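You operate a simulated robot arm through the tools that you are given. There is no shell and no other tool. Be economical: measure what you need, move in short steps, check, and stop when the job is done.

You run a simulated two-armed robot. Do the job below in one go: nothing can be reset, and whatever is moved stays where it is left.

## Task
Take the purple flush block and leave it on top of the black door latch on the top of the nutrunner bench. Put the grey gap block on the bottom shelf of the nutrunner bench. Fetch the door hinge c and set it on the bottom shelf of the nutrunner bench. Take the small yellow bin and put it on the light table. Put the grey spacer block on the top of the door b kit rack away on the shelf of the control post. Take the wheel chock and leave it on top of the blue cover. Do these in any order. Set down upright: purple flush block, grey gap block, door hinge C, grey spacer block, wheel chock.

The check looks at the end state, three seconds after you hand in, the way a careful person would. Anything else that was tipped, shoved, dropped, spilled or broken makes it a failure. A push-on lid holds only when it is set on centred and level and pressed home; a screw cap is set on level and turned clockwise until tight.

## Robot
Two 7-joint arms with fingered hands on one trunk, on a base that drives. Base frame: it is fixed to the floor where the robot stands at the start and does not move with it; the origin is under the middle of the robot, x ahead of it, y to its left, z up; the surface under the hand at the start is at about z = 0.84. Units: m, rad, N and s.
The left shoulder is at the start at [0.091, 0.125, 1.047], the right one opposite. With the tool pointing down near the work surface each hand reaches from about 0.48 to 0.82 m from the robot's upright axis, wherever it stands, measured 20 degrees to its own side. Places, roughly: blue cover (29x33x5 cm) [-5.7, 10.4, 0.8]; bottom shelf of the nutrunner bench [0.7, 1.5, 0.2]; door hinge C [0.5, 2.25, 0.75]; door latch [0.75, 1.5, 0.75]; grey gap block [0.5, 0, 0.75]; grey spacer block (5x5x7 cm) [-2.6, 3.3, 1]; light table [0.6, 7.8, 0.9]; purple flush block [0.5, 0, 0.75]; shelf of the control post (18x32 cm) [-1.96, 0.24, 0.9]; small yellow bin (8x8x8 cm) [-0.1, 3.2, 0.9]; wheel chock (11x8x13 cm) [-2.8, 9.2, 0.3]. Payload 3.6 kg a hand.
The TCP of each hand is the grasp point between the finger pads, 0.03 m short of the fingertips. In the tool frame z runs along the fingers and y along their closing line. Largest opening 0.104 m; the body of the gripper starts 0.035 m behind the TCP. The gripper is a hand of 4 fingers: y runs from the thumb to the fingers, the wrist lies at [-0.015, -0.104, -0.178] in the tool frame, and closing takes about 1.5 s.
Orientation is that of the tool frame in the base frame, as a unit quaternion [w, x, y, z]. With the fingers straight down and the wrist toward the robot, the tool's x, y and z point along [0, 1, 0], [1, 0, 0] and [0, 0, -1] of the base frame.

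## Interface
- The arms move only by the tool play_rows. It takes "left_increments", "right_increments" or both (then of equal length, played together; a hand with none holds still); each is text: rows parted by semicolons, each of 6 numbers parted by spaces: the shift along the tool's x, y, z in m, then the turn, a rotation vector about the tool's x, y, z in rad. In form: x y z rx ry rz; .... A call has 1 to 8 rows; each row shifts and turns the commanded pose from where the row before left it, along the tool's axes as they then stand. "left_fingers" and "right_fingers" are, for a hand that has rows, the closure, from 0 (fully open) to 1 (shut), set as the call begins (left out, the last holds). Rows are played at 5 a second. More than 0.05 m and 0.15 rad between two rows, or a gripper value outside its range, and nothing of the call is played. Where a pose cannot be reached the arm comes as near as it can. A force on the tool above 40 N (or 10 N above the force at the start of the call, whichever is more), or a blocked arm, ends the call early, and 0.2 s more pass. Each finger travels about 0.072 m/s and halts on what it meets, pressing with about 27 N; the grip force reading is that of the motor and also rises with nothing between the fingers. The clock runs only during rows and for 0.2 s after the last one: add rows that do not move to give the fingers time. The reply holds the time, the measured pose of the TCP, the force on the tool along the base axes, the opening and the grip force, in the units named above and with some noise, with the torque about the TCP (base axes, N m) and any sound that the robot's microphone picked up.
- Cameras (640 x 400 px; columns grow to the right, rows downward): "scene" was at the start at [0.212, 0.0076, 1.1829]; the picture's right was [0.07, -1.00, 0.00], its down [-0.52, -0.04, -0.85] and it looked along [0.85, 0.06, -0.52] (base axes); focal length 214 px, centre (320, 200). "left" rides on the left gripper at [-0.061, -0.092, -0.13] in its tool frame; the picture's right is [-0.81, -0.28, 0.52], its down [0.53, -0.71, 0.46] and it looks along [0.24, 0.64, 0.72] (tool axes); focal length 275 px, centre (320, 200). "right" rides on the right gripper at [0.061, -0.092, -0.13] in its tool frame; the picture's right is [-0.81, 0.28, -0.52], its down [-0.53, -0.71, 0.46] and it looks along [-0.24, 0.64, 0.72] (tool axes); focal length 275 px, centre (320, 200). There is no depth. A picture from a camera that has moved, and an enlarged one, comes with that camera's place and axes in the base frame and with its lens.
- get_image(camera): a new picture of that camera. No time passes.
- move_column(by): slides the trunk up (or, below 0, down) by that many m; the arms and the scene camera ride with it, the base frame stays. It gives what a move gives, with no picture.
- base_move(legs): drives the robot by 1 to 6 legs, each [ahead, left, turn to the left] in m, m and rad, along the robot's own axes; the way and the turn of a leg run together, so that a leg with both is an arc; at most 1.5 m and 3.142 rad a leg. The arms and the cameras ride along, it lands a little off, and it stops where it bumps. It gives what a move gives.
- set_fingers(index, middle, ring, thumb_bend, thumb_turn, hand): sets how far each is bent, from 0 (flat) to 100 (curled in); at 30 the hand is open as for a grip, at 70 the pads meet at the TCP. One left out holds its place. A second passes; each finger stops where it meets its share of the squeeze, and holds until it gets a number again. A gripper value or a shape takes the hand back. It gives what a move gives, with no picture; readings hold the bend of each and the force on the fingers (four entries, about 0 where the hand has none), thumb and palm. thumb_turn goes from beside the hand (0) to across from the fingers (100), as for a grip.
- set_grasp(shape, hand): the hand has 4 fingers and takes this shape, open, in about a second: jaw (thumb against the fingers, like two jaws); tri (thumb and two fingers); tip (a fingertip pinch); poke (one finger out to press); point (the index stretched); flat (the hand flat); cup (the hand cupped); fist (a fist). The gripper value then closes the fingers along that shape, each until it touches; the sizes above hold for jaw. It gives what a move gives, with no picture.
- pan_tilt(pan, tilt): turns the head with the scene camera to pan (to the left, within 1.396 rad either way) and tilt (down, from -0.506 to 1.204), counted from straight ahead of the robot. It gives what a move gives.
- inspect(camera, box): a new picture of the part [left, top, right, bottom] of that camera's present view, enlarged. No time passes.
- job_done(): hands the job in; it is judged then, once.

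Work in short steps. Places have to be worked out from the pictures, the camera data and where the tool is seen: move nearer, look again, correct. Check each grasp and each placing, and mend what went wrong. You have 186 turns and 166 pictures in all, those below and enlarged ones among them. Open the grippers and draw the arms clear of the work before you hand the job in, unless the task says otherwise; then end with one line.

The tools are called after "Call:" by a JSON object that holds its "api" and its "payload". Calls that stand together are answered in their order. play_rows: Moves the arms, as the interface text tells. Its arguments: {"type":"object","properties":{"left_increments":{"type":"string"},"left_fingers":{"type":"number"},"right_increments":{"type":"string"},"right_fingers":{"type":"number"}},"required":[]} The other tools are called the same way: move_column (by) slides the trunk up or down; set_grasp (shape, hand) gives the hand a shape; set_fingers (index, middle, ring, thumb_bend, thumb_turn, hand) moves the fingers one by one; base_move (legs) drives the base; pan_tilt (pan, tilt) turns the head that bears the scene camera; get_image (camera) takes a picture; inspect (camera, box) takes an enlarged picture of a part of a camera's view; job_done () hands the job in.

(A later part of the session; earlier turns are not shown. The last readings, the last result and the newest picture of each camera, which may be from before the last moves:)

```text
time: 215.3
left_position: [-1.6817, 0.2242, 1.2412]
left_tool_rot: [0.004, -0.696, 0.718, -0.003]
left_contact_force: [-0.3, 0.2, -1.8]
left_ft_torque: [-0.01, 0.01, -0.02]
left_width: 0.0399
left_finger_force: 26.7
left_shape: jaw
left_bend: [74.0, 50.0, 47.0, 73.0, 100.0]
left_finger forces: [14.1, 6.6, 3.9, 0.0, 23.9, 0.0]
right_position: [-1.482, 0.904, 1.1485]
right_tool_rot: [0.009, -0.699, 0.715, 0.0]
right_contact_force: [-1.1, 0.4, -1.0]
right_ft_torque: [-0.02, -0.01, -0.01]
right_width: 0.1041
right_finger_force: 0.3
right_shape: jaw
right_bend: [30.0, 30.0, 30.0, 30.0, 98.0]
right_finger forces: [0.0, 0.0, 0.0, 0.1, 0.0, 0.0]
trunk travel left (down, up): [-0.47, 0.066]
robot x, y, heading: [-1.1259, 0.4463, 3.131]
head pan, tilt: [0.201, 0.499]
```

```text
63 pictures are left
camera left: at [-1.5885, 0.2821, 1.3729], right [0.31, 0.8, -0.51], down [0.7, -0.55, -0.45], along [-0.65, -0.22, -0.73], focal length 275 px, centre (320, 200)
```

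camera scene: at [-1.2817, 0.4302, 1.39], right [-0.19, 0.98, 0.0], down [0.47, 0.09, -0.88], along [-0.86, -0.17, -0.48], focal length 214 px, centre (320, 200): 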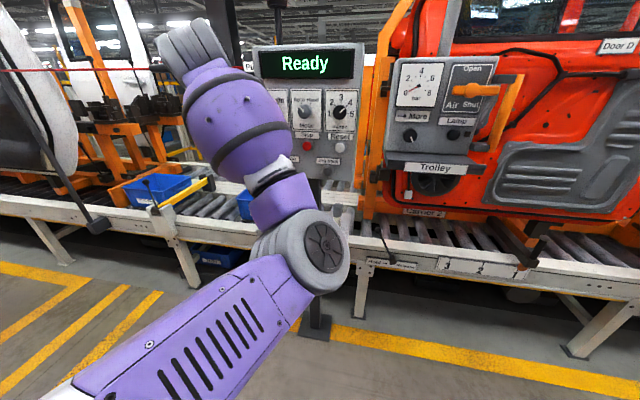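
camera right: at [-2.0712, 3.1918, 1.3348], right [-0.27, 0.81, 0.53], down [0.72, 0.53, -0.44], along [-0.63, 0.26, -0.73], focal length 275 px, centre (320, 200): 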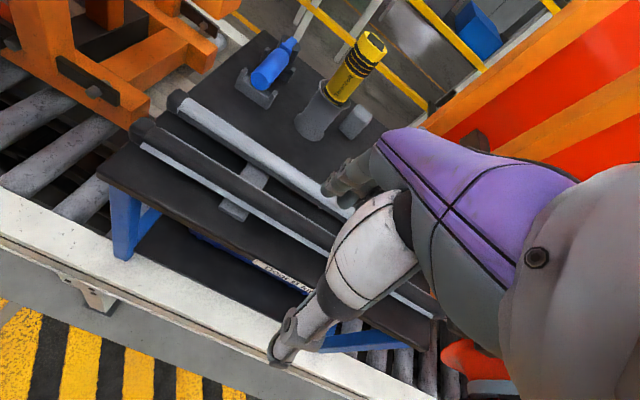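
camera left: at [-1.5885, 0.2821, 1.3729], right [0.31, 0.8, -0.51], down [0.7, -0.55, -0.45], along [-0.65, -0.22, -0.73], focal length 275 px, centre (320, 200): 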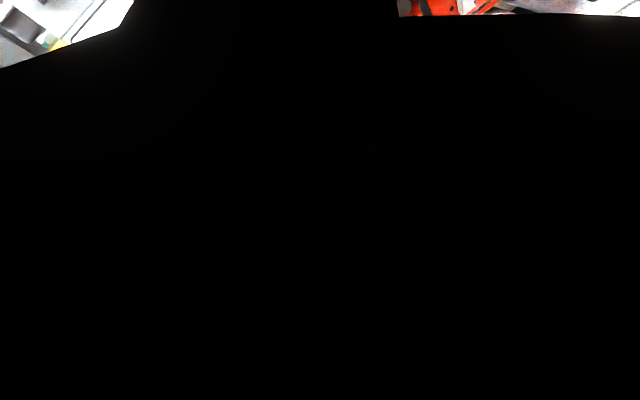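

The left camera is blocked by its own arm. Lower the trunk so the hand nears shelf height, in front of the shelf, and look again.

Call:
{"api": "move_column", "payload": {"by": -0.2}}

Call:
{"api": "play_rows", "payload": {"left_increments": "0 0.02 0 0 0 0;0 0.02 0 0 0 0;0 0 0 0 0 0"}}

Call:
{"api": "get_image", "payload": {"camera": "left"}}

Call:
{"api": "get_image", "payload": {"camera": "scene"}}

```text
time: 217.5
left_position: [-1.7055, 0.2241, 0.907]
left_tool_rot: [0.098, -0.689, 0.711, -0.097]
left_contact_force: [1.0, 0.6, -0.5]
left_ft_torque: [0.02, 0.0, -0.05]
left_width: 0.0399
left_finger_force: 26.9
left_shape: jaw
left_bend: [74.0, 50.0, 47.0, 73.0, 100.0]
left_finger forces: [14.3, 6.7, 3.9, 0.0, 23.9, 0.0]
right_position: [-1.4822, 0.9032, 0.9487]
right_tool_rot: [0.009, -0.699, 0.715, -0.001]
right_contact_force: [0.6, -0.2, -0.6]
right_ft_torque: [0.01, 0.01, -0.01]
right_width: 0.1039
right_finger_force: 0.1
right_shape: jaw
right_bend: [30.0, 30.0, 30.0, 30.0, 98.0]
right_finger forces: [0.0, 0.2, 0.0, 0.1, 0.0, 0.1]
trunk travel left (down, up): [-0.27, 0.266]
robot x, y, heading: [-1.1262, 0.4476, 3.127]
head pan, tilt: [0.201, 0.499]
```

```text
time: 218.3
left_position: [-1.7455, 0.2276, 0.8963]
left_tool_rot: [0.098, -0.689, 0.711, -0.096]
left_contact_force: [-0.1, 0.4, 0.3]
left_ft_torque: [-0.01, 0.02, 0.02]
left_width: 0.0397
left_finger_force: 27.2
left_shape: jaw
left_bend: [74.0, 50.0, 47.0, 73.0, 100.0]
left_finger forces: [14.4, 6.7, 3.8, 0.0, 23.9, 0.0]
right_position: [-1.4828, 0.9037, 0.9479]
right_tool_rot: [0.009, -0.699, 0.715, 0.0]
right_contact_force: [0.1, -0.7, -0.8]
right_ft_torque: [0.03, 0.0, 0.02]
right_width: 0.1038
right_finger_force: 0.2
right_shape: jaw
right_bend: [30.0, 30.0, 30.0, 30.0, 98.0]
right_finger forces: [0.0, 0.1, 0.0, 0.0, 0.0, 0.1]
trunk travel left (down, up): [-0.27, 0.266]
robot x, y, heading: [-1.1252, 0.4445, 3.13]
head pan, tilt: [0.201, 0.499]
```

```text
62 pictures are left
camera left: at [-1.6893, 0.2848, 1.0476], right [0.43, 0.8, -0.42], down [0.79, -0.56, -0.25], along [-0.43, -0.22, -0.87], focal length 275 px, centre (320, 200)
```

left: 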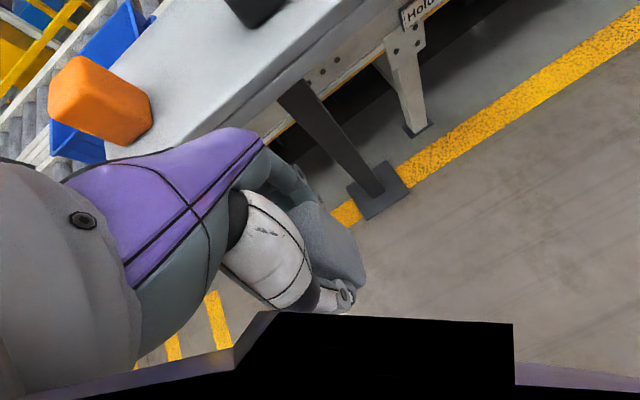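

```text
61 pictures are left
camera scene: at [-1.3422, 0.431, 1.1822], right [-0.19, 0.98, 0.0], down [0.47, 0.09, -0.88], along [-0.86, -0.17, -0.48], focal length 214 px, centre (320, 200)
```

scene: 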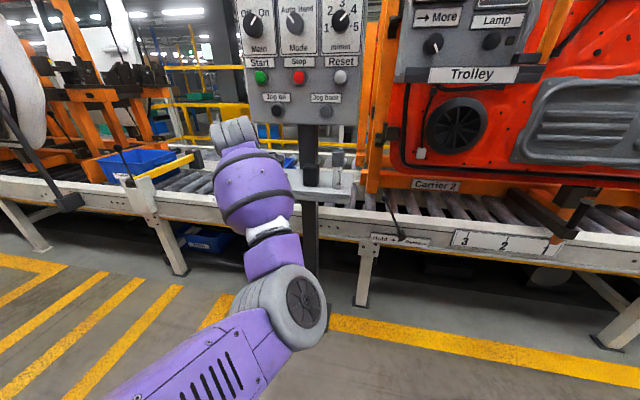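

The wrist had drifted to a tilt as the trunk moved. Straighten the hand and raise it above shelf height, still in front of the shelf.

Call:
{"api": "play_rows", "payload": {"left_increments": "0 0 0 -0.138 0 0;0 0 0 -0.138 0 0;0 0 -0.04 0 0 0;0 0 -0.04 0 0 0;0 0 -0.04 0 0 0;0 0 -0.03 0 0 0;0 0 0 0 0 0"}}

Call:
{"api": "get_image", "payload": {"camera": "left"}}

```text
time: 219.9
left_position: [-1.7441, 0.2257, 1.0455]
left_tool_rot: [0.002, -0.696, 0.718, 0.002]
left_contact_force: [0.3, -0.8, -0.3]
left_ft_torque: [0.04, 0.03, -0.05]
left_width: 0.0398
left_finger_force: 27.3
left_shape: jaw
left_bend: [74.0, 50.0, 47.0, 73.0, 100.0]
left_finger forces: [14.2, 6.6, 3.8, 0.0, 23.9, 0.0]
right_position: [-1.4825, 0.9042, 0.9491]
right_tool_rot: [0.009, -0.699, 0.715, -0.001]
right_contact_force: [0.3, 0.9, -0.1]
right_ft_torque: [0.0, 0.03, -0.01]
right_width: 0.104
right_finger_force: 0.1
right_shape: jaw
right_bend: [30.0, 30.0, 30.0, 30.0, 98.0]
right_finger forces: [0.1, 0.0, 0.0, 0.1, 0.0, 0.1]
trunk travel left (down, up): [-0.27, 0.266]
robot x, y, heading: [-1.1247, 0.4468, 3.13]
head pan, tilt: [0.201, 0.499]
```

```text
60 pictures are left
camera left: at [-1.6506, 0.2823, 1.177], right [0.3, 0.81, -0.51], down [0.7, -0.55, -0.46], along [-0.65, -0.22, -0.73], focal length 275 px, centre (320, 200)
```

left: 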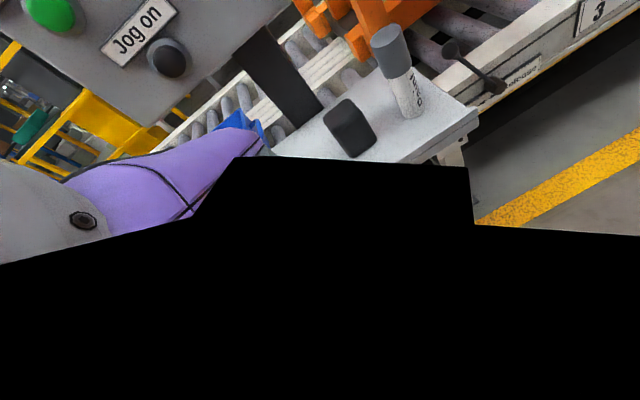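

Own forearm blocks the view, but the shelf front is clear. Shift to y≈0.19 and drive in slowly above the shelf.

Call:
{"api": "play_rows", "payload": {"left_increments": "0.018 0 0 0 0 0;0.018 0.02 0 0 0 0;0 0.02 0 0 0 0;0 0 0 0 0 0"}}

Call:
{"api": "base_move", "payload": {"legs": [[0.1, 0, 0]]}}

Call:
{"api": "get_image", "payload": {"camera": "left"}}

Call:
{"api": "get_image", "payload": {"camera": "scene"}}

```text
time: 220.9
left_position: [-1.7852, 0.1912, 1.0454]
left_tool_rot: [0.003, -0.696, 0.718, 0.003]
left_contact_force: [-0.3, -0.2, -1.4]
left_ft_torque: [0.01, 0.0, -0.01]
left_width: 0.0397
left_finger_force: 26.9
left_shape: jaw
left_bend: [74.0, 50.0, 47.0, 73.0, 100.0]
left_finger forces: [14.2, 6.5, 4.0, 0.0, 23.9, 0.0]
right_position: [-1.4817, 0.903, 0.9475]
right_tool_rot: [0.009, -0.699, 0.715, 0.0]
right_contact_force: [0.2, -0.7, -0.5]
right_ft_torque: [0.0, 0.0, -0.03]
right_width: 0.1041
right_finger_force: 0.0
right_shape: jaw
right_bend: [30.0, 30.0, 30.0, 30.0, 98.0]
right_finger forces: [0.0, 0.0, 0.0, 0.0, 0.0, 0.0]
trunk travel left (down, up): [-0.27, 0.266]
robot x, y, heading: [-1.1247, 0.4424, 3.134]
head pan, tilt: [0.201, 0.499]
```

```text
time: 222.1
left_position: [-1.8875, 0.1921, 1.0451]
left_tool_rot: [0.003, -0.697, 0.717, 0.001]
left_contact_force: [0.2, 0.0, -1.6]
left_ft_torque: [0.0, -0.04, 0.01]
left_width: 0.0395
left_finger_force: 27.1
left_shape: jaw
left_bend: [74.0, 50.0, 47.0, 73.0, 100.0]
left_finger forces: [14.2, 6.6, 3.9, 0.0, 24.0, 0.0]
right_position: [-1.5834, 0.9058, 0.9475]
right_tool_rot: [0.009, -0.699, 0.715, -0.001]
right_contact_force: [0.4, 0.4, 0.0]
right_ft_torque: [0.0, -0.01, -0.01]
right_width: 0.1039
right_finger_force: 0.0
right_shape: jaw
right_bend: [30.0, 30.0, 30.0, 30.0, 98.0]
right_finger forces: [0.1, 0.0, 0.0, 0.0, 0.0, 0.1]
trunk travel left (down, up): [-0.27, 0.266]
robot x, y, heading: [-1.228, 0.4442, 3.13]
head pan, tilt: [0.201, 0.499]
```

```text
59 pictures are left
camera left: at [-1.7931, 0.2477, 1.1767], right [0.3, 0.81, -0.51], down [0.7, -0.55, -0.46], along [-0.65, -0.22, -0.73], focal length 275 px, centre (320, 200)
```

left: 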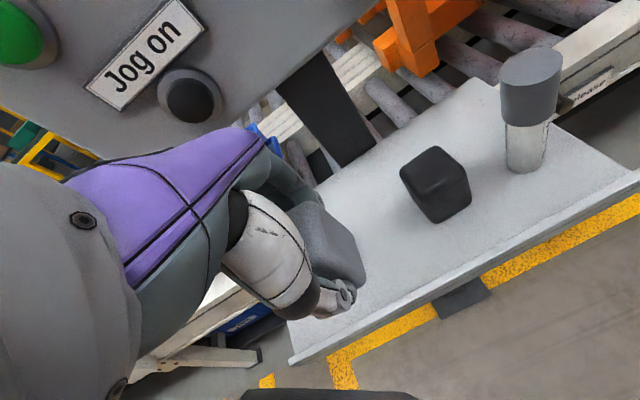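

```text
58 pictures are left
camera scene: at [-1.4439, 0.4318, 1.182], right [-0.19, 0.98, 0.0], down [0.47, 0.09, -0.88], along [-0.86, -0.17, -0.48], focal length 214 px, centre (320, 200)
```

scene: 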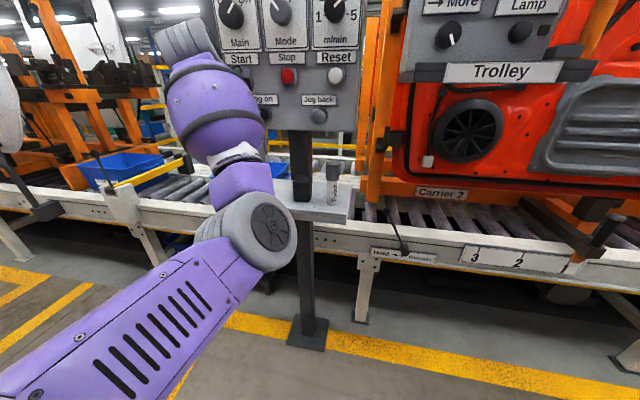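

Clear view: spot is free. Shift slightly and lower onto the shelf.

Call:
{"api": "play_rows", "payload": {"left_increments": "-0.008 0.022 0 0 0 0;0 0 0.03 0 0 0;0 0 0.03 0 0 0;0 0 0.02 0 0 0;0 0 0.008 0 0 0;0 0 0.006 0 0 0;0 0 0.006 0 0 0;0 0 0 0 0 0"}}

Call:
{"api": "get_image", "payload": {"camera": "left"}}

```text
time: 223.9
left_position: [-1.9078, 0.2002, 0.9494]
left_tool_rot: [-0.001, -0.697, 0.717, 0.004]
left_contact_force: [-3.0, 0.0, 19.9]
left_ft_torque: [-0.06, 0.04, -0.01]
left_width: 0.0408
left_finger_force: 27.6
left_shape: jaw
left_bend: [74.0, 50.0, 47.0, 73.0, 100.0]
left_finger forces: [16.3, 8.4, 4.9, 0.0, 26.5, 0.0]
right_position: [-1.5819, 0.904, 0.9484]
right_tool_rot: [0.007, -0.699, 0.715, -0.001]
right_contact_force: [0.3, -1.1, -0.3]
right_ft_torque: [0.02, 0.02, 0.01]
right_width: 0.1043
right_finger_force: 0.0
right_shape: jaw
right_bend: [30.0, 30.0, 30.0, 30.0, 98.0]
right_finger forces: [0.0, 0.0, 0.0, 0.0, 0.1, 0.0]
trunk travel left (down, up): [-0.27, 0.266]
robot x, y, heading: [-1.2263, 0.4474, 3.129]
head pan, tilt: [0.201, 0.499]
```

```text
57 pictures are left
camera left: at [-1.8119, 0.2571, 1.0801], right [0.29, 0.8, -0.52], down [0.69, -0.55, -0.46], along [-0.66, -0.22, -0.72], focal length 275 px, centre (320, 200)
```

left: 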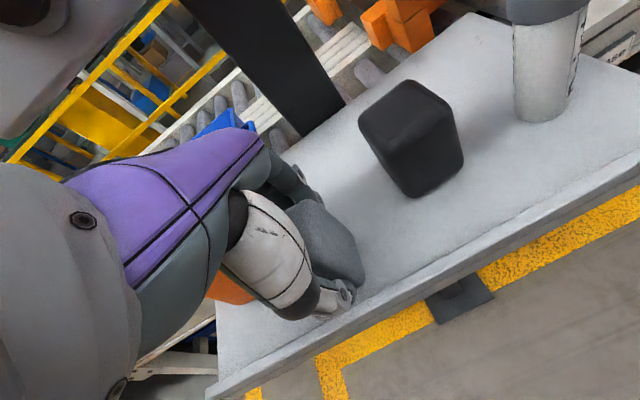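

Contact with the shelf. Ease off and release, then rise straight up.

Call:
{"api": "play_rows", "payload": {"left_increments": "0 0 -0.005 0 0 0;0 0 0 0 0 0"}}

Call:
{"api": "play_rows", "payload": {"left_increments": "0 0 0 0 0 0;0 0 0 0 0 0;0 0 0 0 0 0;0 0 0 0 0 0;0 0 0 0 0 0;0 0 0 0 0 0;0 0 0 0 0 0", "left_fingers": 0}}

Call:
{"api": "play_rows", "payload": {"left_increments": "0 0 -0.03 0 0 0;0 0 -0.03 0 0 0;0 0 -0.04 0 0 0;0 0 -0.02 0 0 0;0 0 0 0 0 0"}}

Call:
{"api": "get_image", "payload": {"camera": "left"}}

```text
time: 224.5
left_position: [-1.9062, 0.2006, 0.949]
left_tool_rot: [0.003, -0.697, 0.717, 0.002]
left_contact_force: [-1.7, -2.0, 8.1]
left_ft_torque: [-0.07, 0.12, -0.05]
left_width: 0.0405
left_finger_force: 26.6
left_shape: jaw
left_bend: [74.0, 50.0, 47.0, 73.0, 100.0]
left_finger forces: [15.9, 7.8, 4.7, 0.0, 26.0, 0.0]
right_position: [-1.5827, 0.905, 0.9475]
right_tool_rot: [0.009, -0.699, 0.715, 0.0]
right_contact_force: [0.3, -0.3, 0.2]
right_ft_torque: [0.0, -0.01, 0.0]
right_width: 0.104
right_finger_force: 0.0
right_shape: jaw
right_bend: [30.0, 30.0, 30.0, 30.0, 98.0]
right_finger forces: [0.1, 0.0, 0.0, 0.1, 0.0, 0.0]
trunk travel left (down, up): [-0.27, 0.266]
robot x, y, heading: [-1.2285, 0.4461, 3.132]
head pan, tilt: [0.201, 0.499]
```

```text
time: 226.1
left_position: [-1.908, 0.2004, 0.9499]
left_tool_rot: [0.003, -0.696, 0.718, 0.003]
left_contact_force: [0.1, 0.3, -0.6]
left_ft_torque: [0.0, 0.0, 0.03]
left_width: 0.1038
left_finger_force: 0.1
left_shape: jaw
left_bend: [30.0, 30.0, 30.0, 30.0, 98.0]
left_finger forces: [0.0, 0.1, 0.0, 0.1, 0.0, 0.1]
right_position: [-1.5838, 0.9042, 0.9485]
right_tool_rot: [0.009, -0.699, 0.715, 0.0]
right_contact_force: [-0.2, 0.2, -0.8]
right_ft_torque: [0.01, -0.01, 0.01]
right_width: 0.1038
right_finger_force: 0.1
right_shape: jaw
right_bend: [30.0, 30.0, 30.0, 30.0, 98.0]
right_finger forces: [0.0, 0.1, 0.0, 0.0, 0.1, 0.0]
trunk travel left (down, up): [-0.27, 0.266]
robot x, y, heading: [-1.2264, 0.4486, 3.133]
head pan, tilt: [0.201, 0.499]
```

```text
time: 227.3
left_position: [-1.9078, 0.1995, 1.071]
left_tool_rot: [0.003, -0.696, 0.718, 0.003]
left_contact_force: [0.4, 0.8, -0.6]
left_ft_torque: [-0.01, 0.03, 0.02]
left_width: 0.1036
left_finger_force: 0.1
left_shape: jaw
left_bend: [30.0, 30.0, 30.0, 30.0, 98.0]
left_finger forces: [0.0, 0.0, 0.0, 0.0, 0.0, 0.0]
right_position: [-1.5829, 0.9044, 0.9476]
right_tool_rot: [0.009, -0.699, 0.715, 0.0]
right_contact_force: [0.3, -1.1, -0.6]
right_ft_torque: [-0.02, 0.02, 0.0]
right_width: 0.104
right_finger_force: 0.1
right_shape: jaw
right_bend: [30.0, 30.0, 30.0, 30.0, 98.0]
right_finger forces: [0.0, 0.1, 0.1, 0.1, 0.0, 0.0]
trunk travel left (down, up): [-0.27, 0.266]
robot x, y, heading: [-1.2306, 0.4446, 3.134]
head pan, tilt: [0.201, 0.499]
```

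```text
56 pictures are left
camera left: at [-1.813, 0.2558, 1.202], right [0.3, 0.81, -0.51], down [0.7, -0.55, -0.46], along [-0.65, -0.22, -0.73], focal length 275 px, centre (320, 200)
```

left: 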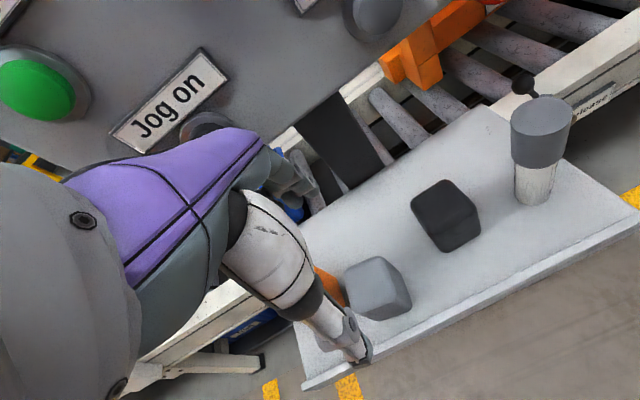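

Spacer placed neatly. Back away, raise the trunk, and drive up the aisle to the yellow bin bench.

Call:
{"api": "base_move", "payload": {"legs": [[-0.3, 0, 0], [0, 0, -1.57], [1.3, 0, 0], [1.25, 0, 0]]}}

Call:
{"api": "move_column", "payload": {"by": 0.12}}

Call:
{"api": "base_move", "payload": {"legs": [[0, 0, -1.57]]}}

Call:
{"api": "pan_tilt", "payload": {"pan": 0.0, "tilt": 0.6}}

Call:
{"api": "get_image", "payload": {"camera": "scene"}}

```text
time: 245.1
left_position: [-1.1881, 3.6596, 1.0697]
left_tool_rot: [0.003, 0.006, 1.0, 0.0]
left_contact_force: [-0.1, -0.7, -0.3]
left_ft_torque: [0.03, 0.01, 0.01]
left_width: 0.1037
left_finger_force: 0.1
left_shape: jaw
left_bend: [30.0, 30.0, 30.0, 30.0, 98.0]
left_finger forces: [0.0, 0.1, 0.0, 0.0, 0.1, 0.0]
right_position: [-0.4783, 3.3485, 0.9485]
right_tool_rot: [0.006, 0.003, 1.0, -0.007]
right_contact_force: [0.2, -0.6, 0.4]
right_ft_torque: [-0.02, -0.03, -0.01]
right_width: 0.1038
right_finger_force: 0.0
right_shape: jaw
right_bend: [30.0, 30.0, 30.0, 30.0, 98.0]
right_finger forces: [0.1, 0.0, 0.0, 0.0, 0.0, 0.0]
trunk travel left (down, up): [-0.27, 0.266]
robot x, y, heading: [-0.9302, 2.9836, 1.584]
head pan, tilt: [0.201, 0.499]
```

```text
time: 246.6
left_position: [-1.1883, 3.6603, 1.1896]
left_tool_rot: [0.004, 0.007, 1.0, -0.001]
left_contact_force: [-0.3, -0.4, 0.6]
left_ft_torque: [0.0, 0.01, 0.01]
left_width: 0.1036
left_finger_force: 0.1
left_shape: jaw
left_bend: [30.0, 30.0, 30.0, 30.0, 98.0]
left_finger forces: [0.0, 0.0, 0.1, 0.0, 0.0, 0.1]
right_position: [-0.4778, 3.3482, 1.0673]
right_tool_rot: [0.006, 0.002, 1.0, -0.008]
right_contact_force: [0.5, 0.4, 0.0]
right_ft_torque: [0.01, 0.0, -0.03]
right_width: 0.104
right_finger_force: 0.1
right_shape: jaw
right_bend: [30.0, 30.0, 30.0, 30.0, 98.0]
right_finger forces: [0.0, 0.0, 0.0, 0.0, 0.0, 0.1]
trunk travel left (down, up): [-0.39, 0.146]
robot x, y, heading: [-0.9312, 2.9843, 1.578]
head pan, tilt: [0.201, 0.499]
```

```text
time: 250.8
left_position: [-0.2555, 3.2446, 1.19]
left_tool_rot: [0.003, 0.71, 0.704, -0.002]
left_contact_force: [-0.1, 0.0, 0.6]
left_ft_torque: [0.05, 0.02, -0.03]
left_width: 0.1035
left_finger_force: 0.0
left_shape: jaw
left_bend: [30.0, 30.0, 30.0, 30.0, 98.0]
left_finger forces: [0.0, 0.0, 0.0, 0.1, 0.1, 0.1]
right_position: [-0.5641, 2.5333, 1.0679]
right_tool_rot: [0.0, 0.707, 0.707, -0.008]
right_contact_force: [-0.2, -0.2, -0.1]
right_ft_torque: [0.01, 0.0, 0.01]
right_width: 0.1037
right_finger_force: 0.0
right_shape: jaw
right_bend: [30.0, 30.0, 30.0, 30.0, 98.0]
right_finger forces: [0.1, 0.1, 0.1, 0.1, 0.0, 0.0]
trunk travel left (down, up): [-0.39, 0.146]
robot x, y, heading: [-0.9254, 2.9829, 0.013]
head pan, tilt: [0.201, 0.499]
```

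```text
time: 251.6
left_position: [-0.2541, 3.2444, 1.1898]
left_tool_rot: [0.003, 0.71, 0.704, -0.003]
left_contact_force: [0.2, -0.6, -0.1]
left_ft_torque: [-0.02, 0.02, -0.04]
left_width: 0.1035
left_finger_force: 0.0
left_shape: jaw
left_bend: [30.0, 30.0, 30.0, 30.0, 98.0]
left_finger forces: [0.0, 0.0, 0.0, 0.1, 0.0, 0.0]
right_position: [-0.5647, 2.5338, 1.0682]
right_tool_rot: [0.001, 0.708, 0.706, -0.009]
right_contact_force: [0.2, -0.7, 0.2]
right_ft_torque: [0.02, 0.01, 0.0]
right_width: 0.1038
right_finger_force: 0.0
right_shape: jaw
right_bend: [30.0, 30.0, 30.0, 30.0, 98.0]
right_finger forces: [0.1, 0.0, 0.0, 0.0, 0.0, 0.0]
trunk travel left (down, up): [-0.39, 0.146]
robot x, y, heading: [-0.9297, 2.9854, 0.013]
head pan, tilt: [0.0, 0.6]
```

```text
55 pictures are left
camera scene: at [-0.7443, 2.9871, 1.291], right [0.01, -1.0, 0.0], down [-0.56, -0.01, -0.83], along [0.83, 0.01, -0.56], focal length 214 px, centre (320, 200)
```

scene: 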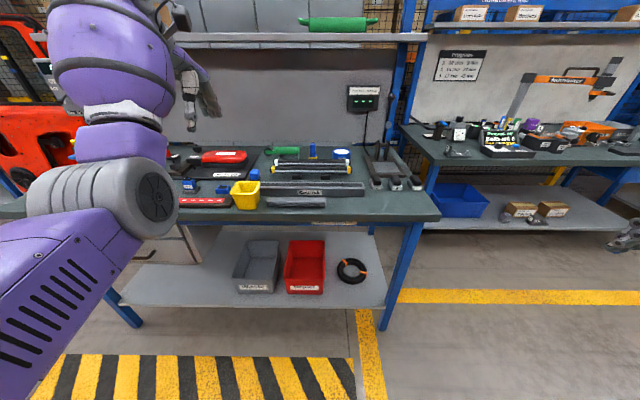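

Yellow bin near (-0.11, 3.27). Drive forward a little and look with the left camera.

Call:
{"api": "base_move", "payload": {"legs": [[0.13, 0, -0.012]]}}

Call:
{"api": "get_image", "payload": {"camera": "left"}}

Call:
{"api": "inspect", "payload": {"camera": "scene", "box": [170, 140, 370, 260]}}

```text
time: 252.8
left_position: [-0.1229, 3.2418, 1.1901]
left_tool_rot: [0.002, 0.713, 0.701, -0.002]
left_contact_force: [0.2, 0.0, 0.6]
left_ft_torque: [0.03, 0.01, 0.01]
left_width: 0.1036
left_finger_force: 0.1
left_shape: jaw
left_bend: [30.0, 30.0, 30.0, 30.0, 98.0]
left_finger forces: [0.1, 0.1, 0.0, 0.0, 0.0, 0.0]
right_position: [-0.4394, 2.5309, 1.068]
right_tool_rot: [0.0, 0.711, 0.703, -0.01]
right_contact_force: [0.8, 0.7, -0.2]
right_ft_torque: [0.0, 0.03, -0.01]
right_width: 0.1039
right_finger_force: 0.0
right_shape: jaw
right_bend: [30.0, 30.0, 30.0, 30.0, 98.0]
right_finger forces: [0.0, 0.0, 0.0, 0.1, 0.1, 0.1]
trunk travel left (down, up): [-0.39, 0.146]
robot x, y, heading: [-0.7964, 2.987, 0.006]
head pan, tilt: [0.0, 0.6]
```

```text
54 pictures are left
camera left: at [-0.2155, 3.1808, 1.3216], right [-0.29, -0.81, -0.51], down [-0.7, 0.54, -0.46], along [0.65, 0.23, -0.73], focal length 275 px, centre (320, 200)
```

left: 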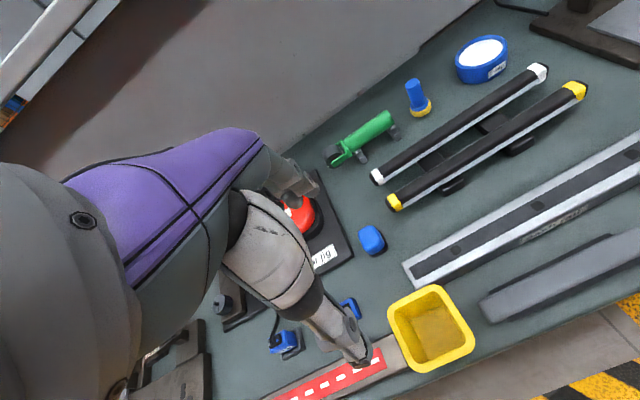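

```text
3.20 times, centred on (270, 200) of scene
camera zoom: at [-0.6148, 2.9864, 1.2909], right [0.0, -1.0, 0.0], down [-0.57, 0.0, -0.82], along [0.82, 0.0, -0.57], focal length 686 px, centre (480, 200)
```

zoom: 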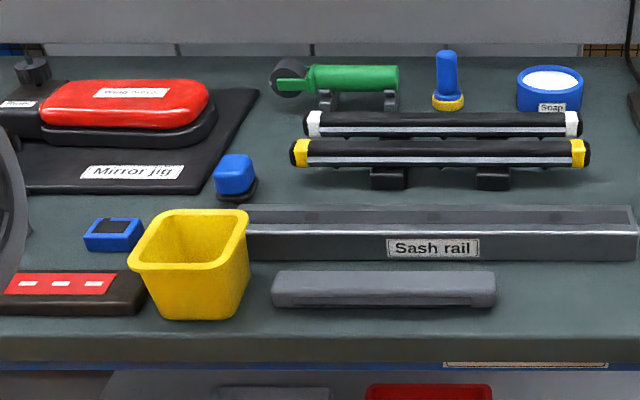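

Bin rim centre at about (-0.144, 3.237, 0.928). Descend above it and check.

Call:
{"api": "play_rows", "payload": {"left_increments": "-0.003 -0.011 0.03 0 0 0;-0.002 -0.011 0.03 0 0 0;0 0 0.04 0 0 0;0 0 0.04 0 0 0;0 0 0.03 0 0 0;0 0 0 0 0 0"}}

Call:
{"api": "get_image", "payload": {"camera": "left"}}

Call:
{"api": "inspect", "payload": {"camera": "scene", "box": [170, 120, 330, 240]}}

```text
time: 254.2
left_position: [-0.1463, 3.2361, 1.0205]
left_tool_rot: [0.003, 0.713, 0.701, -0.001]
left_contact_force: [-0.5, 0.9, 0.1]
left_ft_torque: [-0.02, -0.01, -0.01]
left_width: 0.1037
left_finger_force: 0.1
left_shape: jaw
left_bend: [30.0, 30.0, 30.0, 30.0, 98.0]
left_finger forces: [0.1, 0.0, 0.0, 0.1, 0.0, 0.0]
right_position: [-0.4386, 2.5304, 1.068]
right_tool_rot: [0.0, 0.711, 0.703, -0.008]
right_contact_force: [-0.2, 0.4, 0.4]
right_ft_torque: [0.01, -0.01, 0.02]
right_width: 0.1039
right_finger_force: 0.0
right_shape: jaw
right_bend: [30.0, 30.0, 30.0, 30.0, 98.0]
right_finger forces: [0.0, 0.0, 0.1, 0.0, 0.0, 0.1]
trunk travel left (down, up): [-0.39, 0.146]
robot x, y, heading: [-0.7993, 2.9854, 0.003]
head pan, tilt: [0.0, 0.6]
```

```text
52 pictures are left
camera left: at [-0.2385, 3.1758, 1.1517], right [-0.29, -0.81, -0.51], down [-0.7, 0.54, -0.46], along [0.65, 0.23, -0.73], focal length 275 px, centre (320, 200)
```

left: 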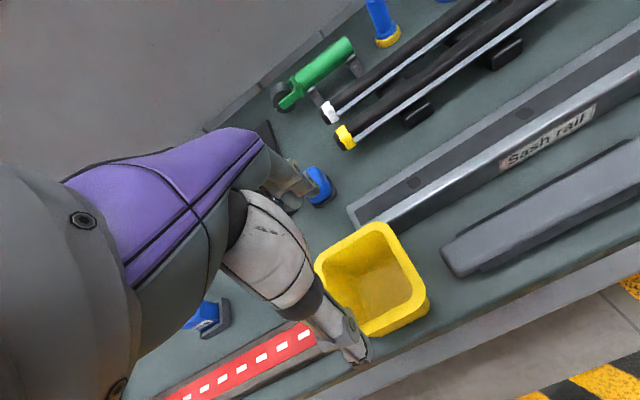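

```text
3.33 times, centred on (250, 180) of scene
camera zoom: at [-0.6155, 2.9863, 1.291], right [0.0, -1.0, 0.0], down [-0.56, 0.0, -0.83], along [0.83, 0.0, -0.56], focal length 715 px, centre (553, 267)
```

zoom: 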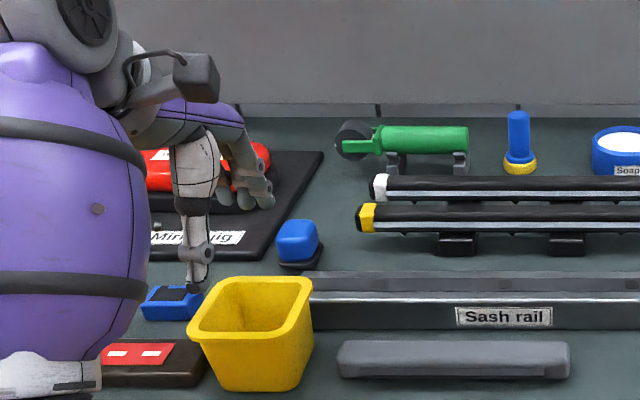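

Shift 6 mm right and 3 mm ahead, descend so the tips pass below the rim, then close.

Call:
{"api": "play_rows", "payload": {"left_increments": "-0.006 0.003 0.02 0 0 0;0 0 0.025 0 0 0;0 0 0.025 0 0 0;0 0 0.004 0 0 0;0 0 0 0 0 0"}}

Call:
{"api": "inspect", "payload": {"camera": "left", "box": [220, 170, 460, 390]}}

```text
time: 255.4
left_position: [-0.1423, 3.2274, 0.9478]
left_tool_rot: [0.003, 0.713, 0.701, -0.002]
left_contact_force: [0.1, 0.3, -0.4]
left_ft_torque: [-0.02, 0.04, 0.0]
left_width: 0.1037
left_finger_force: 0.1
left_shape: jaw
left_bend: [30.0, 30.0, 30.0, 30.0, 98.0]
left_finger forces: [0.1, 0.0, 0.1, 0.0, 0.0, 0.0]
right_position: [-0.4396, 2.531, 1.0682]
right_tool_rot: [-0.001, 0.711, 0.703, -0.009]
right_contact_force: [-0.5, 0.5, 0.4]
right_ft_torque: [-0.01, 0.0, 0.01]
right_width: 0.104
right_finger_force: 0.3
right_shape: jaw
right_bend: [30.0, 30.0, 30.0, 30.0, 98.0]
right_finger forces: [0.1, 0.0, 0.0, 0.1, 0.0, 0.0]
trunk travel left (down, up): [-0.39, 0.146]
robot x, y, heading: [-0.8001, 2.9838, 0.003]
head pan, tilt: [0.0, 0.6]
```

```text
1.82 times, centred on (340, 280) of left
camera zoom: at [-0.2354, 3.1674, 1.0778], right [-0.29, -0.81, -0.51], down [-0.7, 0.54, -0.46], along [0.65, 0.23, -0.73], focal length 500 px, centre (284, 54)
```

zoom: 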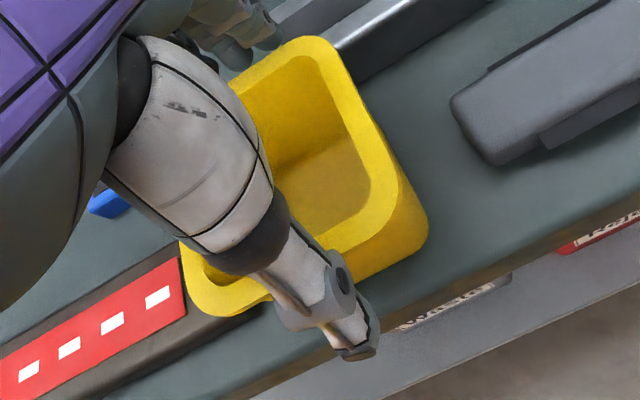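

Thumb in front, fingers behind the rim. Close and lift.

Call:
{"api": "play_rows", "payload": {"left_increments": "0 0 0 0 0 0;0 0 0 0 0 0;0 0 0 0 0 0;0 0 0 0 0 0;0 0 0 0 0 0;0 0 0 0 0 0", "left_fingers": 1}}

Call:
{"api": "play_rows", "payload": {"left_increments": "0 0 -0.02 0 0 0;0 0 -0.04 0 0 0;0 0 -0.04 0 0 0;0 0 -0.04 0 0 0;0 0 -0.04 0 0 0;0 0 0 0 0 0"}}

Call:
{"api": "get_image", "payload": {"camera": "left"}}

Call:
{"api": "inspect", "payload": {"camera": "scene", "box": [150, 80, 330, 240]}}

```text
time: 256.9
left_position: [-0.142, 3.2275, 0.9468]
left_tool_rot: [0.003, 0.713, 0.701, -0.002]
left_contact_force: [0.2, 0.4, -0.1]
left_ft_torque: [0.02, 0.04, 0.02]
left_width: 0.0684
left_finger_force: 26.7
left_shape: jaw
left_bend: [28.0, 39.0, 36.0, 60.0, 99.0]
left_finger forces: [13.9, 7.4, 3.2, 0.0, 24.6, 0.1]
right_position: [-0.438, 2.5309, 1.0677]
right_tool_rot: [0.0, 0.711, 0.704, -0.008]
right_contact_force: [0.4, 0.1, -0.9]
right_ft_torque: [0.0, -0.01, 0.02]
right_width: 0.104
right_finger_force: 0.1
right_shape: jaw
right_bend: [30.0, 30.0, 30.0, 30.0, 98.0]
right_finger forces: [0.0, 0.1, 0.0, 0.0, 0.1, 0.0]
trunk travel left (down, up): [-0.39, 0.146]
robot x, y, heading: [-0.7998, 2.9846, 0.002]
head pan, tilt: [0.0, 0.6]
```

```text
time: 258.2
left_position: [-0.1419, 3.2309, 1.1258]
left_tool_rot: [0.002, 0.713, 0.701, -0.003]
left_contact_force: [0.0, -1.1, -0.3]
left_ft_torque: [0.02, 0.03, -0.04]
left_width: 0.068
left_finger_force: 26.7
left_shape: jaw
left_bend: [28.0, 39.0, 36.0, 60.0, 99.0]
left_finger forces: [13.7, 7.5, 3.5, 0.1, 24.7, 0.0]
right_position: [-0.4387, 2.5307, 1.0681]
right_tool_rot: [0.0, 0.711, 0.703, -0.009]
right_contact_force: [-0.3, 0.1, 0.1]
right_ft_torque: [-0.05, 0.04, 0.01]
right_width: 0.1036
right_finger_force: 0.1
right_shape: jaw
right_bend: [30.0, 30.0, 30.0, 30.0, 98.0]
right_finger forces: [0.0, 0.0, 0.1, 0.0, 0.0, 0.0]
trunk travel left (down, up): [-0.39, 0.146]
robot x, y, heading: [-0.799, 2.9856, 0.001]
head pan, tilt: [0.0, 0.6]
```

```text
49 pictures are left
camera left: at [-0.2335, 3.1708, 1.2569], right [-0.29, -0.81, -0.51], down [-0.7, 0.54, -0.46], along [0.65, 0.23, -0.73], focal length 275 px, centre (320, 200)
```

left: 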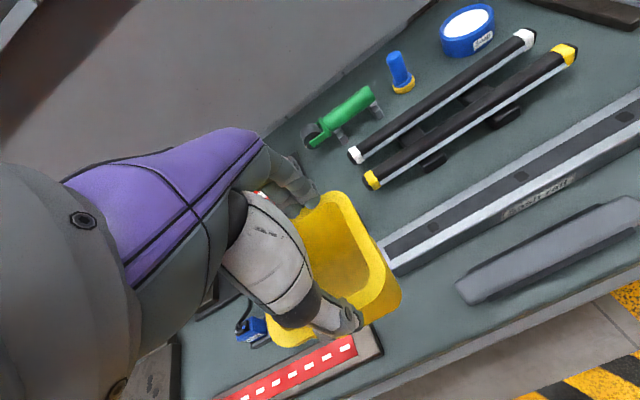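

```text
2.50 times, centred on (240, 160) of scene
camera zoom: at [-0.6152, 2.9866, 1.2909], right [0.0, -1.0, 0.0], down [-0.57, 0.0, -0.82], along [0.82, 0.0, -0.57], focal length 536 px, centre (520, 300)
```

zoom: 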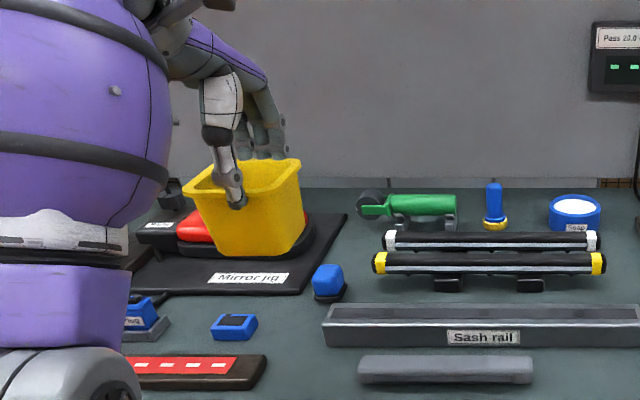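

Bin held upright. Back off and look left along the aisle before driving.

Call:
{"api": "base_move", "payload": {"legs": [[-0.25, 0, 0], [0, 1.4, 0]]}}

Call:
{"api": "pan_tilt", "payload": {"pan": 1.1, "tilt": 0.3}}

Call:
{"api": "get_image", "payload": {"camera": "scene"}}

```text
time: 272.2
left_position: [-0.3992, 4.6321, 1.1243]
left_tool_rot: [0.003, 0.714, 0.701, -0.002]
left_contact_force: [0.3, -0.1, -0.6]
left_ft_torque: [0.0, 0.02, -0.02]
left_width: 0.0684
left_finger_force: 27.2
left_shape: jaw
left_bend: [28.0, 39.0, 36.0, 60.0, 99.0]
left_finger forces: [13.8, 7.4, 3.4, 0.0, 24.6, 0.1]
right_position: [-0.6968, 3.9329, 1.068]
right_tool_rot: [0.0, 0.712, 0.703, -0.008]
right_contact_force: [0.3, 1.1, 0.2]
right_ft_torque: [0.01, 0.01, -0.02]
right_width: 0.104
right_finger_force: 0.1
right_shape: jaw
right_bend: [30.0, 30.0, 30.0, 30.0, 98.0]
right_finger forces: [0.1, 0.0, 0.1, 0.0, 0.1, 0.0]
trunk travel left (down, up): [-0.39, 0.146]
robot x, y, heading: [-1.0589, 4.3866, 0.005]
head pan, tilt: [0.0, 0.6]
```

```text
time: 273.5
left_position: [-0.3992, 4.6321, 1.1252]
left_tool_rot: [0.002, 0.714, 0.7, -0.003]
left_contact_force: [0.2, -0.1, 0.4]
left_ft_torque: [-0.02, 0.03, 0.01]
left_width: 0.0686
left_finger_force: 26.8
left_shape: jaw
left_bend: [28.0, 39.0, 36.0, 60.0, 99.0]
left_finger forces: [13.9, 7.4, 3.4, 0.1, 24.7, 0.0]
right_position: [-0.697, 3.9331, 1.0677]
right_tool_rot: [0.0, 0.711, 0.704, -0.008]
right_contact_force: [0.3, -0.1, -0.2]
right_ft_torque: [0.01, 0.0, 0.01]
right_width: 0.1037
right_finger_force: 0.0
right_shape: jaw
right_bend: [30.0, 30.0, 30.0, 30.0, 98.0]
right_finger forces: [0.0, 0.0, 0.1, 0.0, 0.1, 0.1]
trunk travel left (down, up): [-0.39, 0.146]
robot x, y, heading: [-1.0576, 4.3888, 0.001]
head pan, tilt: [1.1, 0.3]
```

```text
47 pictures are left
camera scene: at [-0.9193, 4.4717, 1.3184], right [0.89, -0.45, 0.0], down [-0.13, -0.26, -0.96], along [0.43, 0.85, -0.3], focal length 214 px, centre (320, 200)
```

scene: 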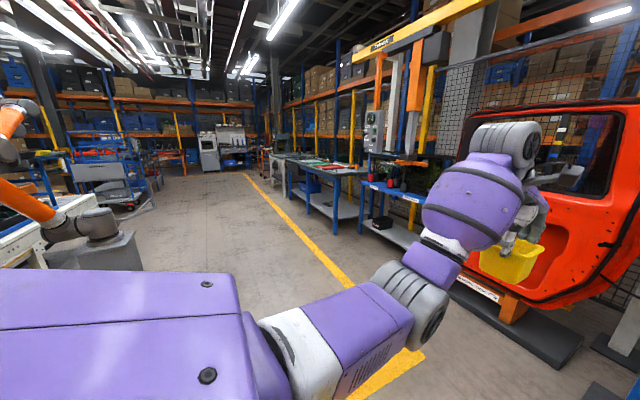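

Aisle is clear. Continue left along it to the light table.

Call:
{"api": "base_move", "payload": {"legs": [[0, 1.5, 0], [0, 1.5, 0]]}}

Call:
{"api": "pan_tilt", "payload": {"pan": 0.35, "tilt": 0.45}}

Call:
{"api": "get_image", "payload": {"camera": "scene"}}

```text
time: 299.5
left_position: [-0.3745, 7.5992, 1.1263]
left_tool_rot: [0.002, 0.721, 0.693, -0.002]
left_contact_force: [-0.6, 0.4, -1.0]
left_ft_torque: [0.0, 0.02, 0.0]
left_width: 0.0684
left_finger_force: 27.4
left_shape: jaw
left_bend: [28.0, 39.0, 36.0, 60.0, 99.0]
left_finger forces: [13.8, 7.4, 3.4, 0.1, 24.6, 0.0]
right_position: [-0.6883, 6.9065, 1.0689]
right_tool_rot: [0.0, 0.717, 0.697, -0.008]
right_contact_force: [1.2, 0.4, -0.4]
right_ft_torque: [0.02, 0.02, 0.0]
right_width: 0.104
right_finger_force: 0.2
right_shape: jaw
right_bend: [30.0, 30.0, 30.0, 30.0, 98.0]
right_finger forces: [0.0, 0.0, 0.1, 0.1, 0.0, 0.0]
trunk travel left (down, up): [-0.39, 0.146]
robot x, y, heading: [-1.0387, 7.3662, -0.014]
head pan, tilt: [1.1, 0.3]
```

```text
time: 300.6
left_position: [-0.3767, 7.5983, 1.1241]
left_tool_rot: [0.002, 0.72, 0.694, -0.002]
left_contact_force: [0.1, 0.9, -0.9]
left_ft_torque: [-0.02, -0.05, -0.03]
left_width: 0.0683
left_finger_force: 27.2
left_shape: jaw
left_bend: [28.0, 39.0, 36.0, 60.0, 99.0]
left_finger forces: [13.8, 7.4, 3.3, 0.1, 24.7, 0.0]
right_position: [-0.6884, 6.9061, 1.0693]
right_tool_rot: [0.0, 0.718, 0.696, -0.008]
right_contact_force: [-0.7, -0.2, 0.0]
right_ft_torque: [-0.02, 0.02, 0.03]
right_width: 0.104
right_finger_force: 0.0
right_shape: jaw
right_bend: [30.0, 30.0, 30.0, 30.0, 98.0]
right_finger forces: [0.1, 0.0, 0.1, 0.0, 0.1, 0.0]
trunk travel left (down, up): [-0.39, 0.146]
robot x, y, heading: [-1.0379, 7.3694, -0.021]
head pan, tilt: [0.351, 0.45]
```

```text
46 pictures are left
camera scene: at [-0.8563, 7.3969, 1.3045], right [0.33, -0.94, 0.0], down [-0.41, -0.14, -0.9], along [0.85, 0.3, -0.44], focal length 214 px, centre (320, 200)
```

scene: 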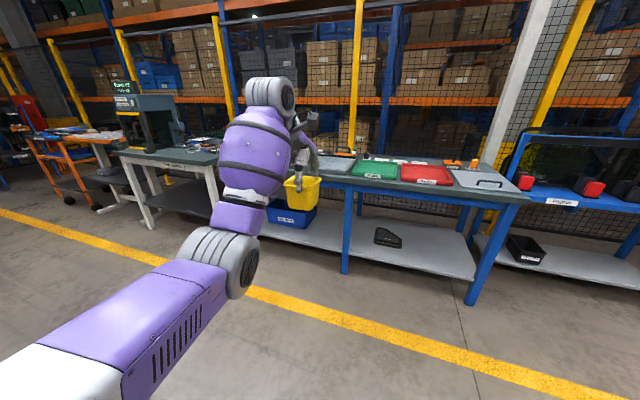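

Call:
{"api": "inspect", "payload": {"camera": "scene", "box": [280, 130, 540, 230]}}

Call:
{"api": "get_image", "payload": {"camera": "left"}}

```text
2.46 times, centred on (410, 180) of scene
camera zoom: at [-0.8563, 7.3969, 1.3045], right [0.33, -0.94, 0.0], down [-0.41, -0.14, -0.9], along [0.85, 0.3, -0.44], focal length 528 px, centre (98, 249)
```

zoom: 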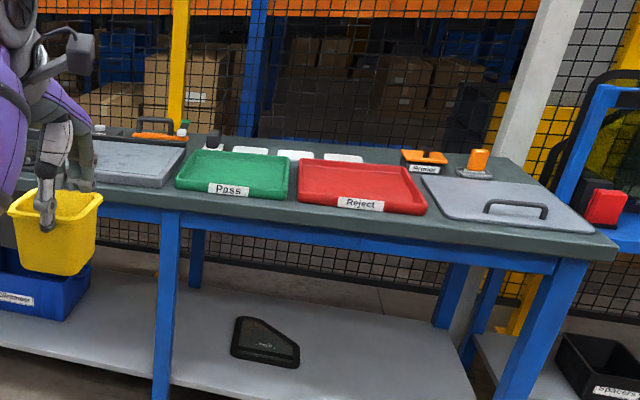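

```text
44 pictures are left
camera left: at [-0.4694, 7.5415, 1.2566], right [-0.31, -0.8, -0.51], down [-0.69, 0.56, -0.46], along [0.65, 0.21, -0.73], focal length 275 px, centre (320, 200)
```

left: 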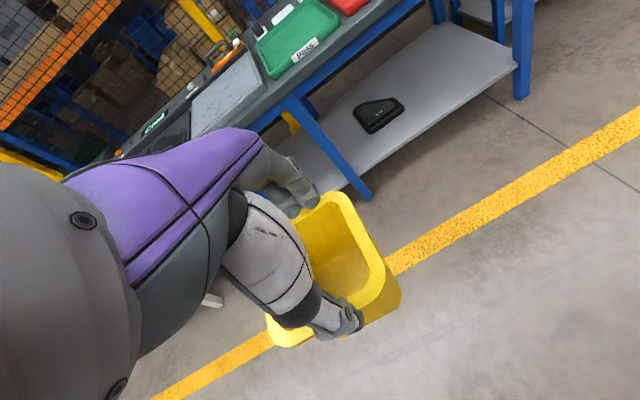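

The grey panel left of the green tray, near (0.5, 7.75), fits the light table. Approach it.

Call:
{"api": "base_move", "payload": {"legs": [[0, 0.17, 0.02], [0.75, 0, 0]]}}

Call:
{"api": "pan_tilt", "payload": {"pan": 0.1, "tilt": 0.6}}

Call:
{"api": "get_image", "payload": {"camera": "scene"}}

Call:
{"api": "get_image", "payload": {"camera": "left"}}

```text
time: 306.5
left_position: [0.3803, 7.7986, 1.1244]
left_tool_rot: [0.002, 0.708, 0.706, -0.003]
left_contact_force: [0.2, 0.8, -0.6]
left_ft_torque: [-0.02, 0.0, -0.03]
left_width: 0.0679
left_finger_force: 27.2
left_shape: jaw
left_bend: [28.0, 39.0, 36.0, 60.0, 99.0]
left_finger forces: [13.9, 7.4, 3.3, 0.0, 24.5, 0.0]
right_position: [0.0924, 7.0965, 1.0675]
right_tool_rot: [0.0, 0.705, 0.709, -0.009]
right_contact_force: [-0.2, -0.5, -0.4]
right_ft_torque: [0.01, 0.0, -0.04]
right_width: 0.1038
right_finger_force: 0.1
right_shape: jaw
right_bend: [30.0, 30.0, 30.0, 30.0, 98.0]
right_finger forces: [0.0, 0.0, 0.1, 0.0, 0.0, 0.1]
trunk travel left (down, up): [-0.39, 0.146]
robot x, y, heading: [-0.274, 7.5421, 0.019]
head pan, tilt: [0.351, 0.45]
```

```text
time: 307.2
left_position: [0.3797, 7.7986, 1.1242]
left_tool_rot: [0.003, 0.709, 0.705, -0.003]
left_contact_force: [0.7, 0.2, 0.1]
left_ft_torque: [0.0, 0.02, -0.01]
left_width: 0.0683
left_finger_force: 27.1
left_shape: jaw
left_bend: [28.0, 39.0, 36.0, 60.0, 99.0]
left_finger forces: [14.0, 7.5, 3.3, 0.0, 24.5, 0.0]
right_position: [0.0916, 7.0962, 1.0678]
right_tool_rot: [0.0, 0.706, 0.708, -0.008]
right_contact_force: [-0.3, 0.2, 0.0]
right_ft_torque: [0.03, -0.02, 0.01]
right_width: 0.1041
right_finger_force: 0.1
right_shape: jaw
right_bend: [30.0, 30.0, 30.0, 30.0, 98.0]
right_finger forces: [0.0, 0.0, 0.0, 0.1, 0.1, 0.0]
trunk travel left (down, up): [-0.39, 0.146]
robot x, y, heading: [-0.2761, 7.544, 0.015]
head pan, tilt: [0.099, 0.6]
```

```text
43 pictures are left
camera scene: at [-0.0922, 7.5575, 1.291], right [0.12, -0.99, 0.0], down [-0.56, -0.07, -0.83], along [0.82, 0.1, -0.56], focal length 214 px, centre (320, 200)
```

scene: 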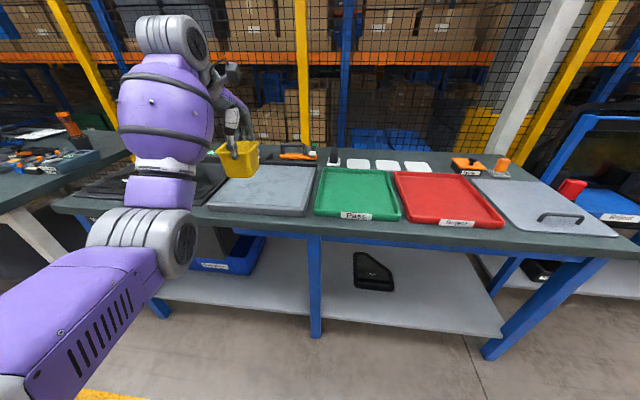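

```text
42 pictures are left
camera left: at [0.2876, 7.7378, 1.2567], right [-0.28, -0.81, -0.51], down [-0.71, 0.53, -0.46], along [0.65, 0.24, -0.73], focal length 275 px, centre (320, 200)
```

left: 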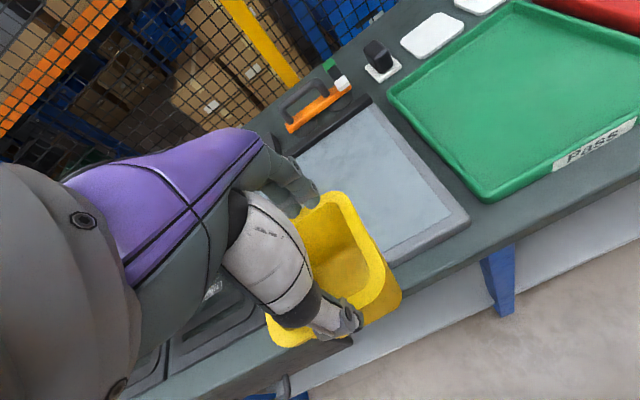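

Light table spans x 0.43–0.79, y 7.66–7.99. Advance and lower the bin onto it.

Call:
{"api": "base_move", "payload": {"legs": [[0.16, 0.01, -0.015]]}}

Call:
{"api": "play_rows", "payload": {"left_increments": "0.005 0.01 0.03 0 0 0;0.005 0.01 0.03 0 0 0;0 0 0.03 0 0 0;0 0 0.02 0 0 0;0 0 0.01 0 0 0;0 0 0.008 0 0 0;0 0 0.008 0 0 0;0 0 0.008 0 0 0"}}

Call:
{"api": "get_image", "payload": {"camera": "left"}}

```text
time: 308.7
left_position: [0.5456, 7.8007, 1.1248]
left_tool_rot: [0.002, 0.714, 0.7, -0.002]
left_contact_force: [0.1, -0.6, -0.8]
left_ft_torque: [0.02, 0.0, -0.05]
left_width: 0.0681
left_finger_force: 26.7
left_shape: jaw
left_bend: [28.0, 39.0, 36.0, 60.0, 99.0]
left_finger forces: [13.9, 7.4, 3.4, 0.0, 24.7, 0.0]
right_position: [0.2448, 7.1014, 1.0691]
right_tool_rot: [-0.001, 0.712, 0.702, -0.01]
right_contact_force: [0.5, 0.4, 0.2]
right_ft_torque: [0.0, 0.01, -0.02]
right_width: 0.1039
right_finger_force: 0.1
right_shape: jaw
right_bend: [30.0, 30.0, 30.0, 30.0, 98.0]
right_finger forces: [0.0, 0.1, 0.0, 0.0, 0.0, 0.0]
trunk travel left (down, up): [-0.39, 0.146]
robot x, y, heading: [-0.1132, 7.5545, 0.004]
head pan, tilt: [0.099, 0.6]
```

```text
time: 310.5
left_position: [0.5636, 7.8095, 0.982]
left_tool_rot: [0.003, 0.714, 0.701, -0.002]
left_contact_force: [0.2, -0.9, -0.7]
left_ft_torque: [0.01, 0.02, -0.03]
left_width: 0.0683
left_finger_force: 26.8
left_shape: jaw
left_bend: [28.0, 39.0, 36.0, 60.0, 99.0]
left_finger forces: [13.9, 7.3, 3.3, 0.0, 24.5, 0.0]
right_position: [0.2446, 7.1007, 1.0684]
right_tool_rot: [0.0, 0.71, 0.704, -0.008]
right_contact_force: [0.9, -0.5, -0.1]
right_ft_torque: [-0.02, 0.02, -0.01]
right_width: 0.1038
right_finger_force: 0.1
right_shape: jaw
right_bend: [30.0, 30.0, 30.0, 30.0, 98.0]
right_finger forces: [0.0, 0.0, 0.0, 0.0, 0.0, 0.0]
trunk travel left (down, up): [-0.39, 0.146]
robot x, y, heading: [-0.1169, 7.5529, 0.007]
head pan, tilt: [0.099, 0.6]
```

```text
41 pictures are left
camera left: at [0.4719, 7.75, 1.1135], right [-0.29, -0.81, -0.51], down [-0.7, 0.54, -0.46], along [0.65, 0.23, -0.73], focal length 275 px, centre (320, 200)
```

left: 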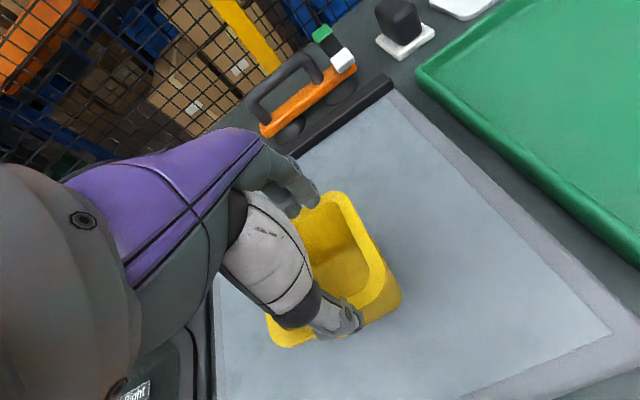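

Well over the table. Continue down in small steps until contact.

Call:
{"api": "play_rows", "payload": {"left_increments": "0 0 0.006 0 0 0;0 0 0.006 0 0 0;0 0 0.006 0 0 0;0 0 0.006 0 0 0;0 0 0.006 0 0 0;0 0 0.006 0 0 0;0 0 0 0 0 0"}}

```text
time: 312.1
left_position: [0.5642, 7.8076, 0.9531]
left_tool_rot: [0.008, 0.713, 0.701, 0.004]
left_contact_force: [2.7, 0.1, 36.0]
left_ft_torque: [0.04, -0.02, -0.06]
left_width: 0.0668
left_finger_force: 27.1
left_shape: jaw
left_bend: [28.0, 39.0, 36.0, 60.0, 99.0]
left_finger forces: [15.1, 8.7, 4.2, 0.1, 25.7, 0.0]
right_position: [0.2421, 7.1008, 1.0703]
right_tool_rot: [0.0, 0.711, 0.703, -0.008]
right_contact_force: [-0.9, 0.1, 0.2]
right_ft_torque: [0.0, 0.03, -0.01]
right_width: 0.1037
right_finger_force: 0.0
right_shape: jaw
right_bend: [30.0, 30.0, 30.0, 30.0, 98.0]
right_finger forces: [0.0, 0.0, 0.0, 0.0, 0.0, 0.0]
trunk travel left (down, up): [-0.39, 0.146]
robot x, y, heading: [-0.1199, 7.5533, 0.006]
head pan, tilt: [0.099, 0.6]
```

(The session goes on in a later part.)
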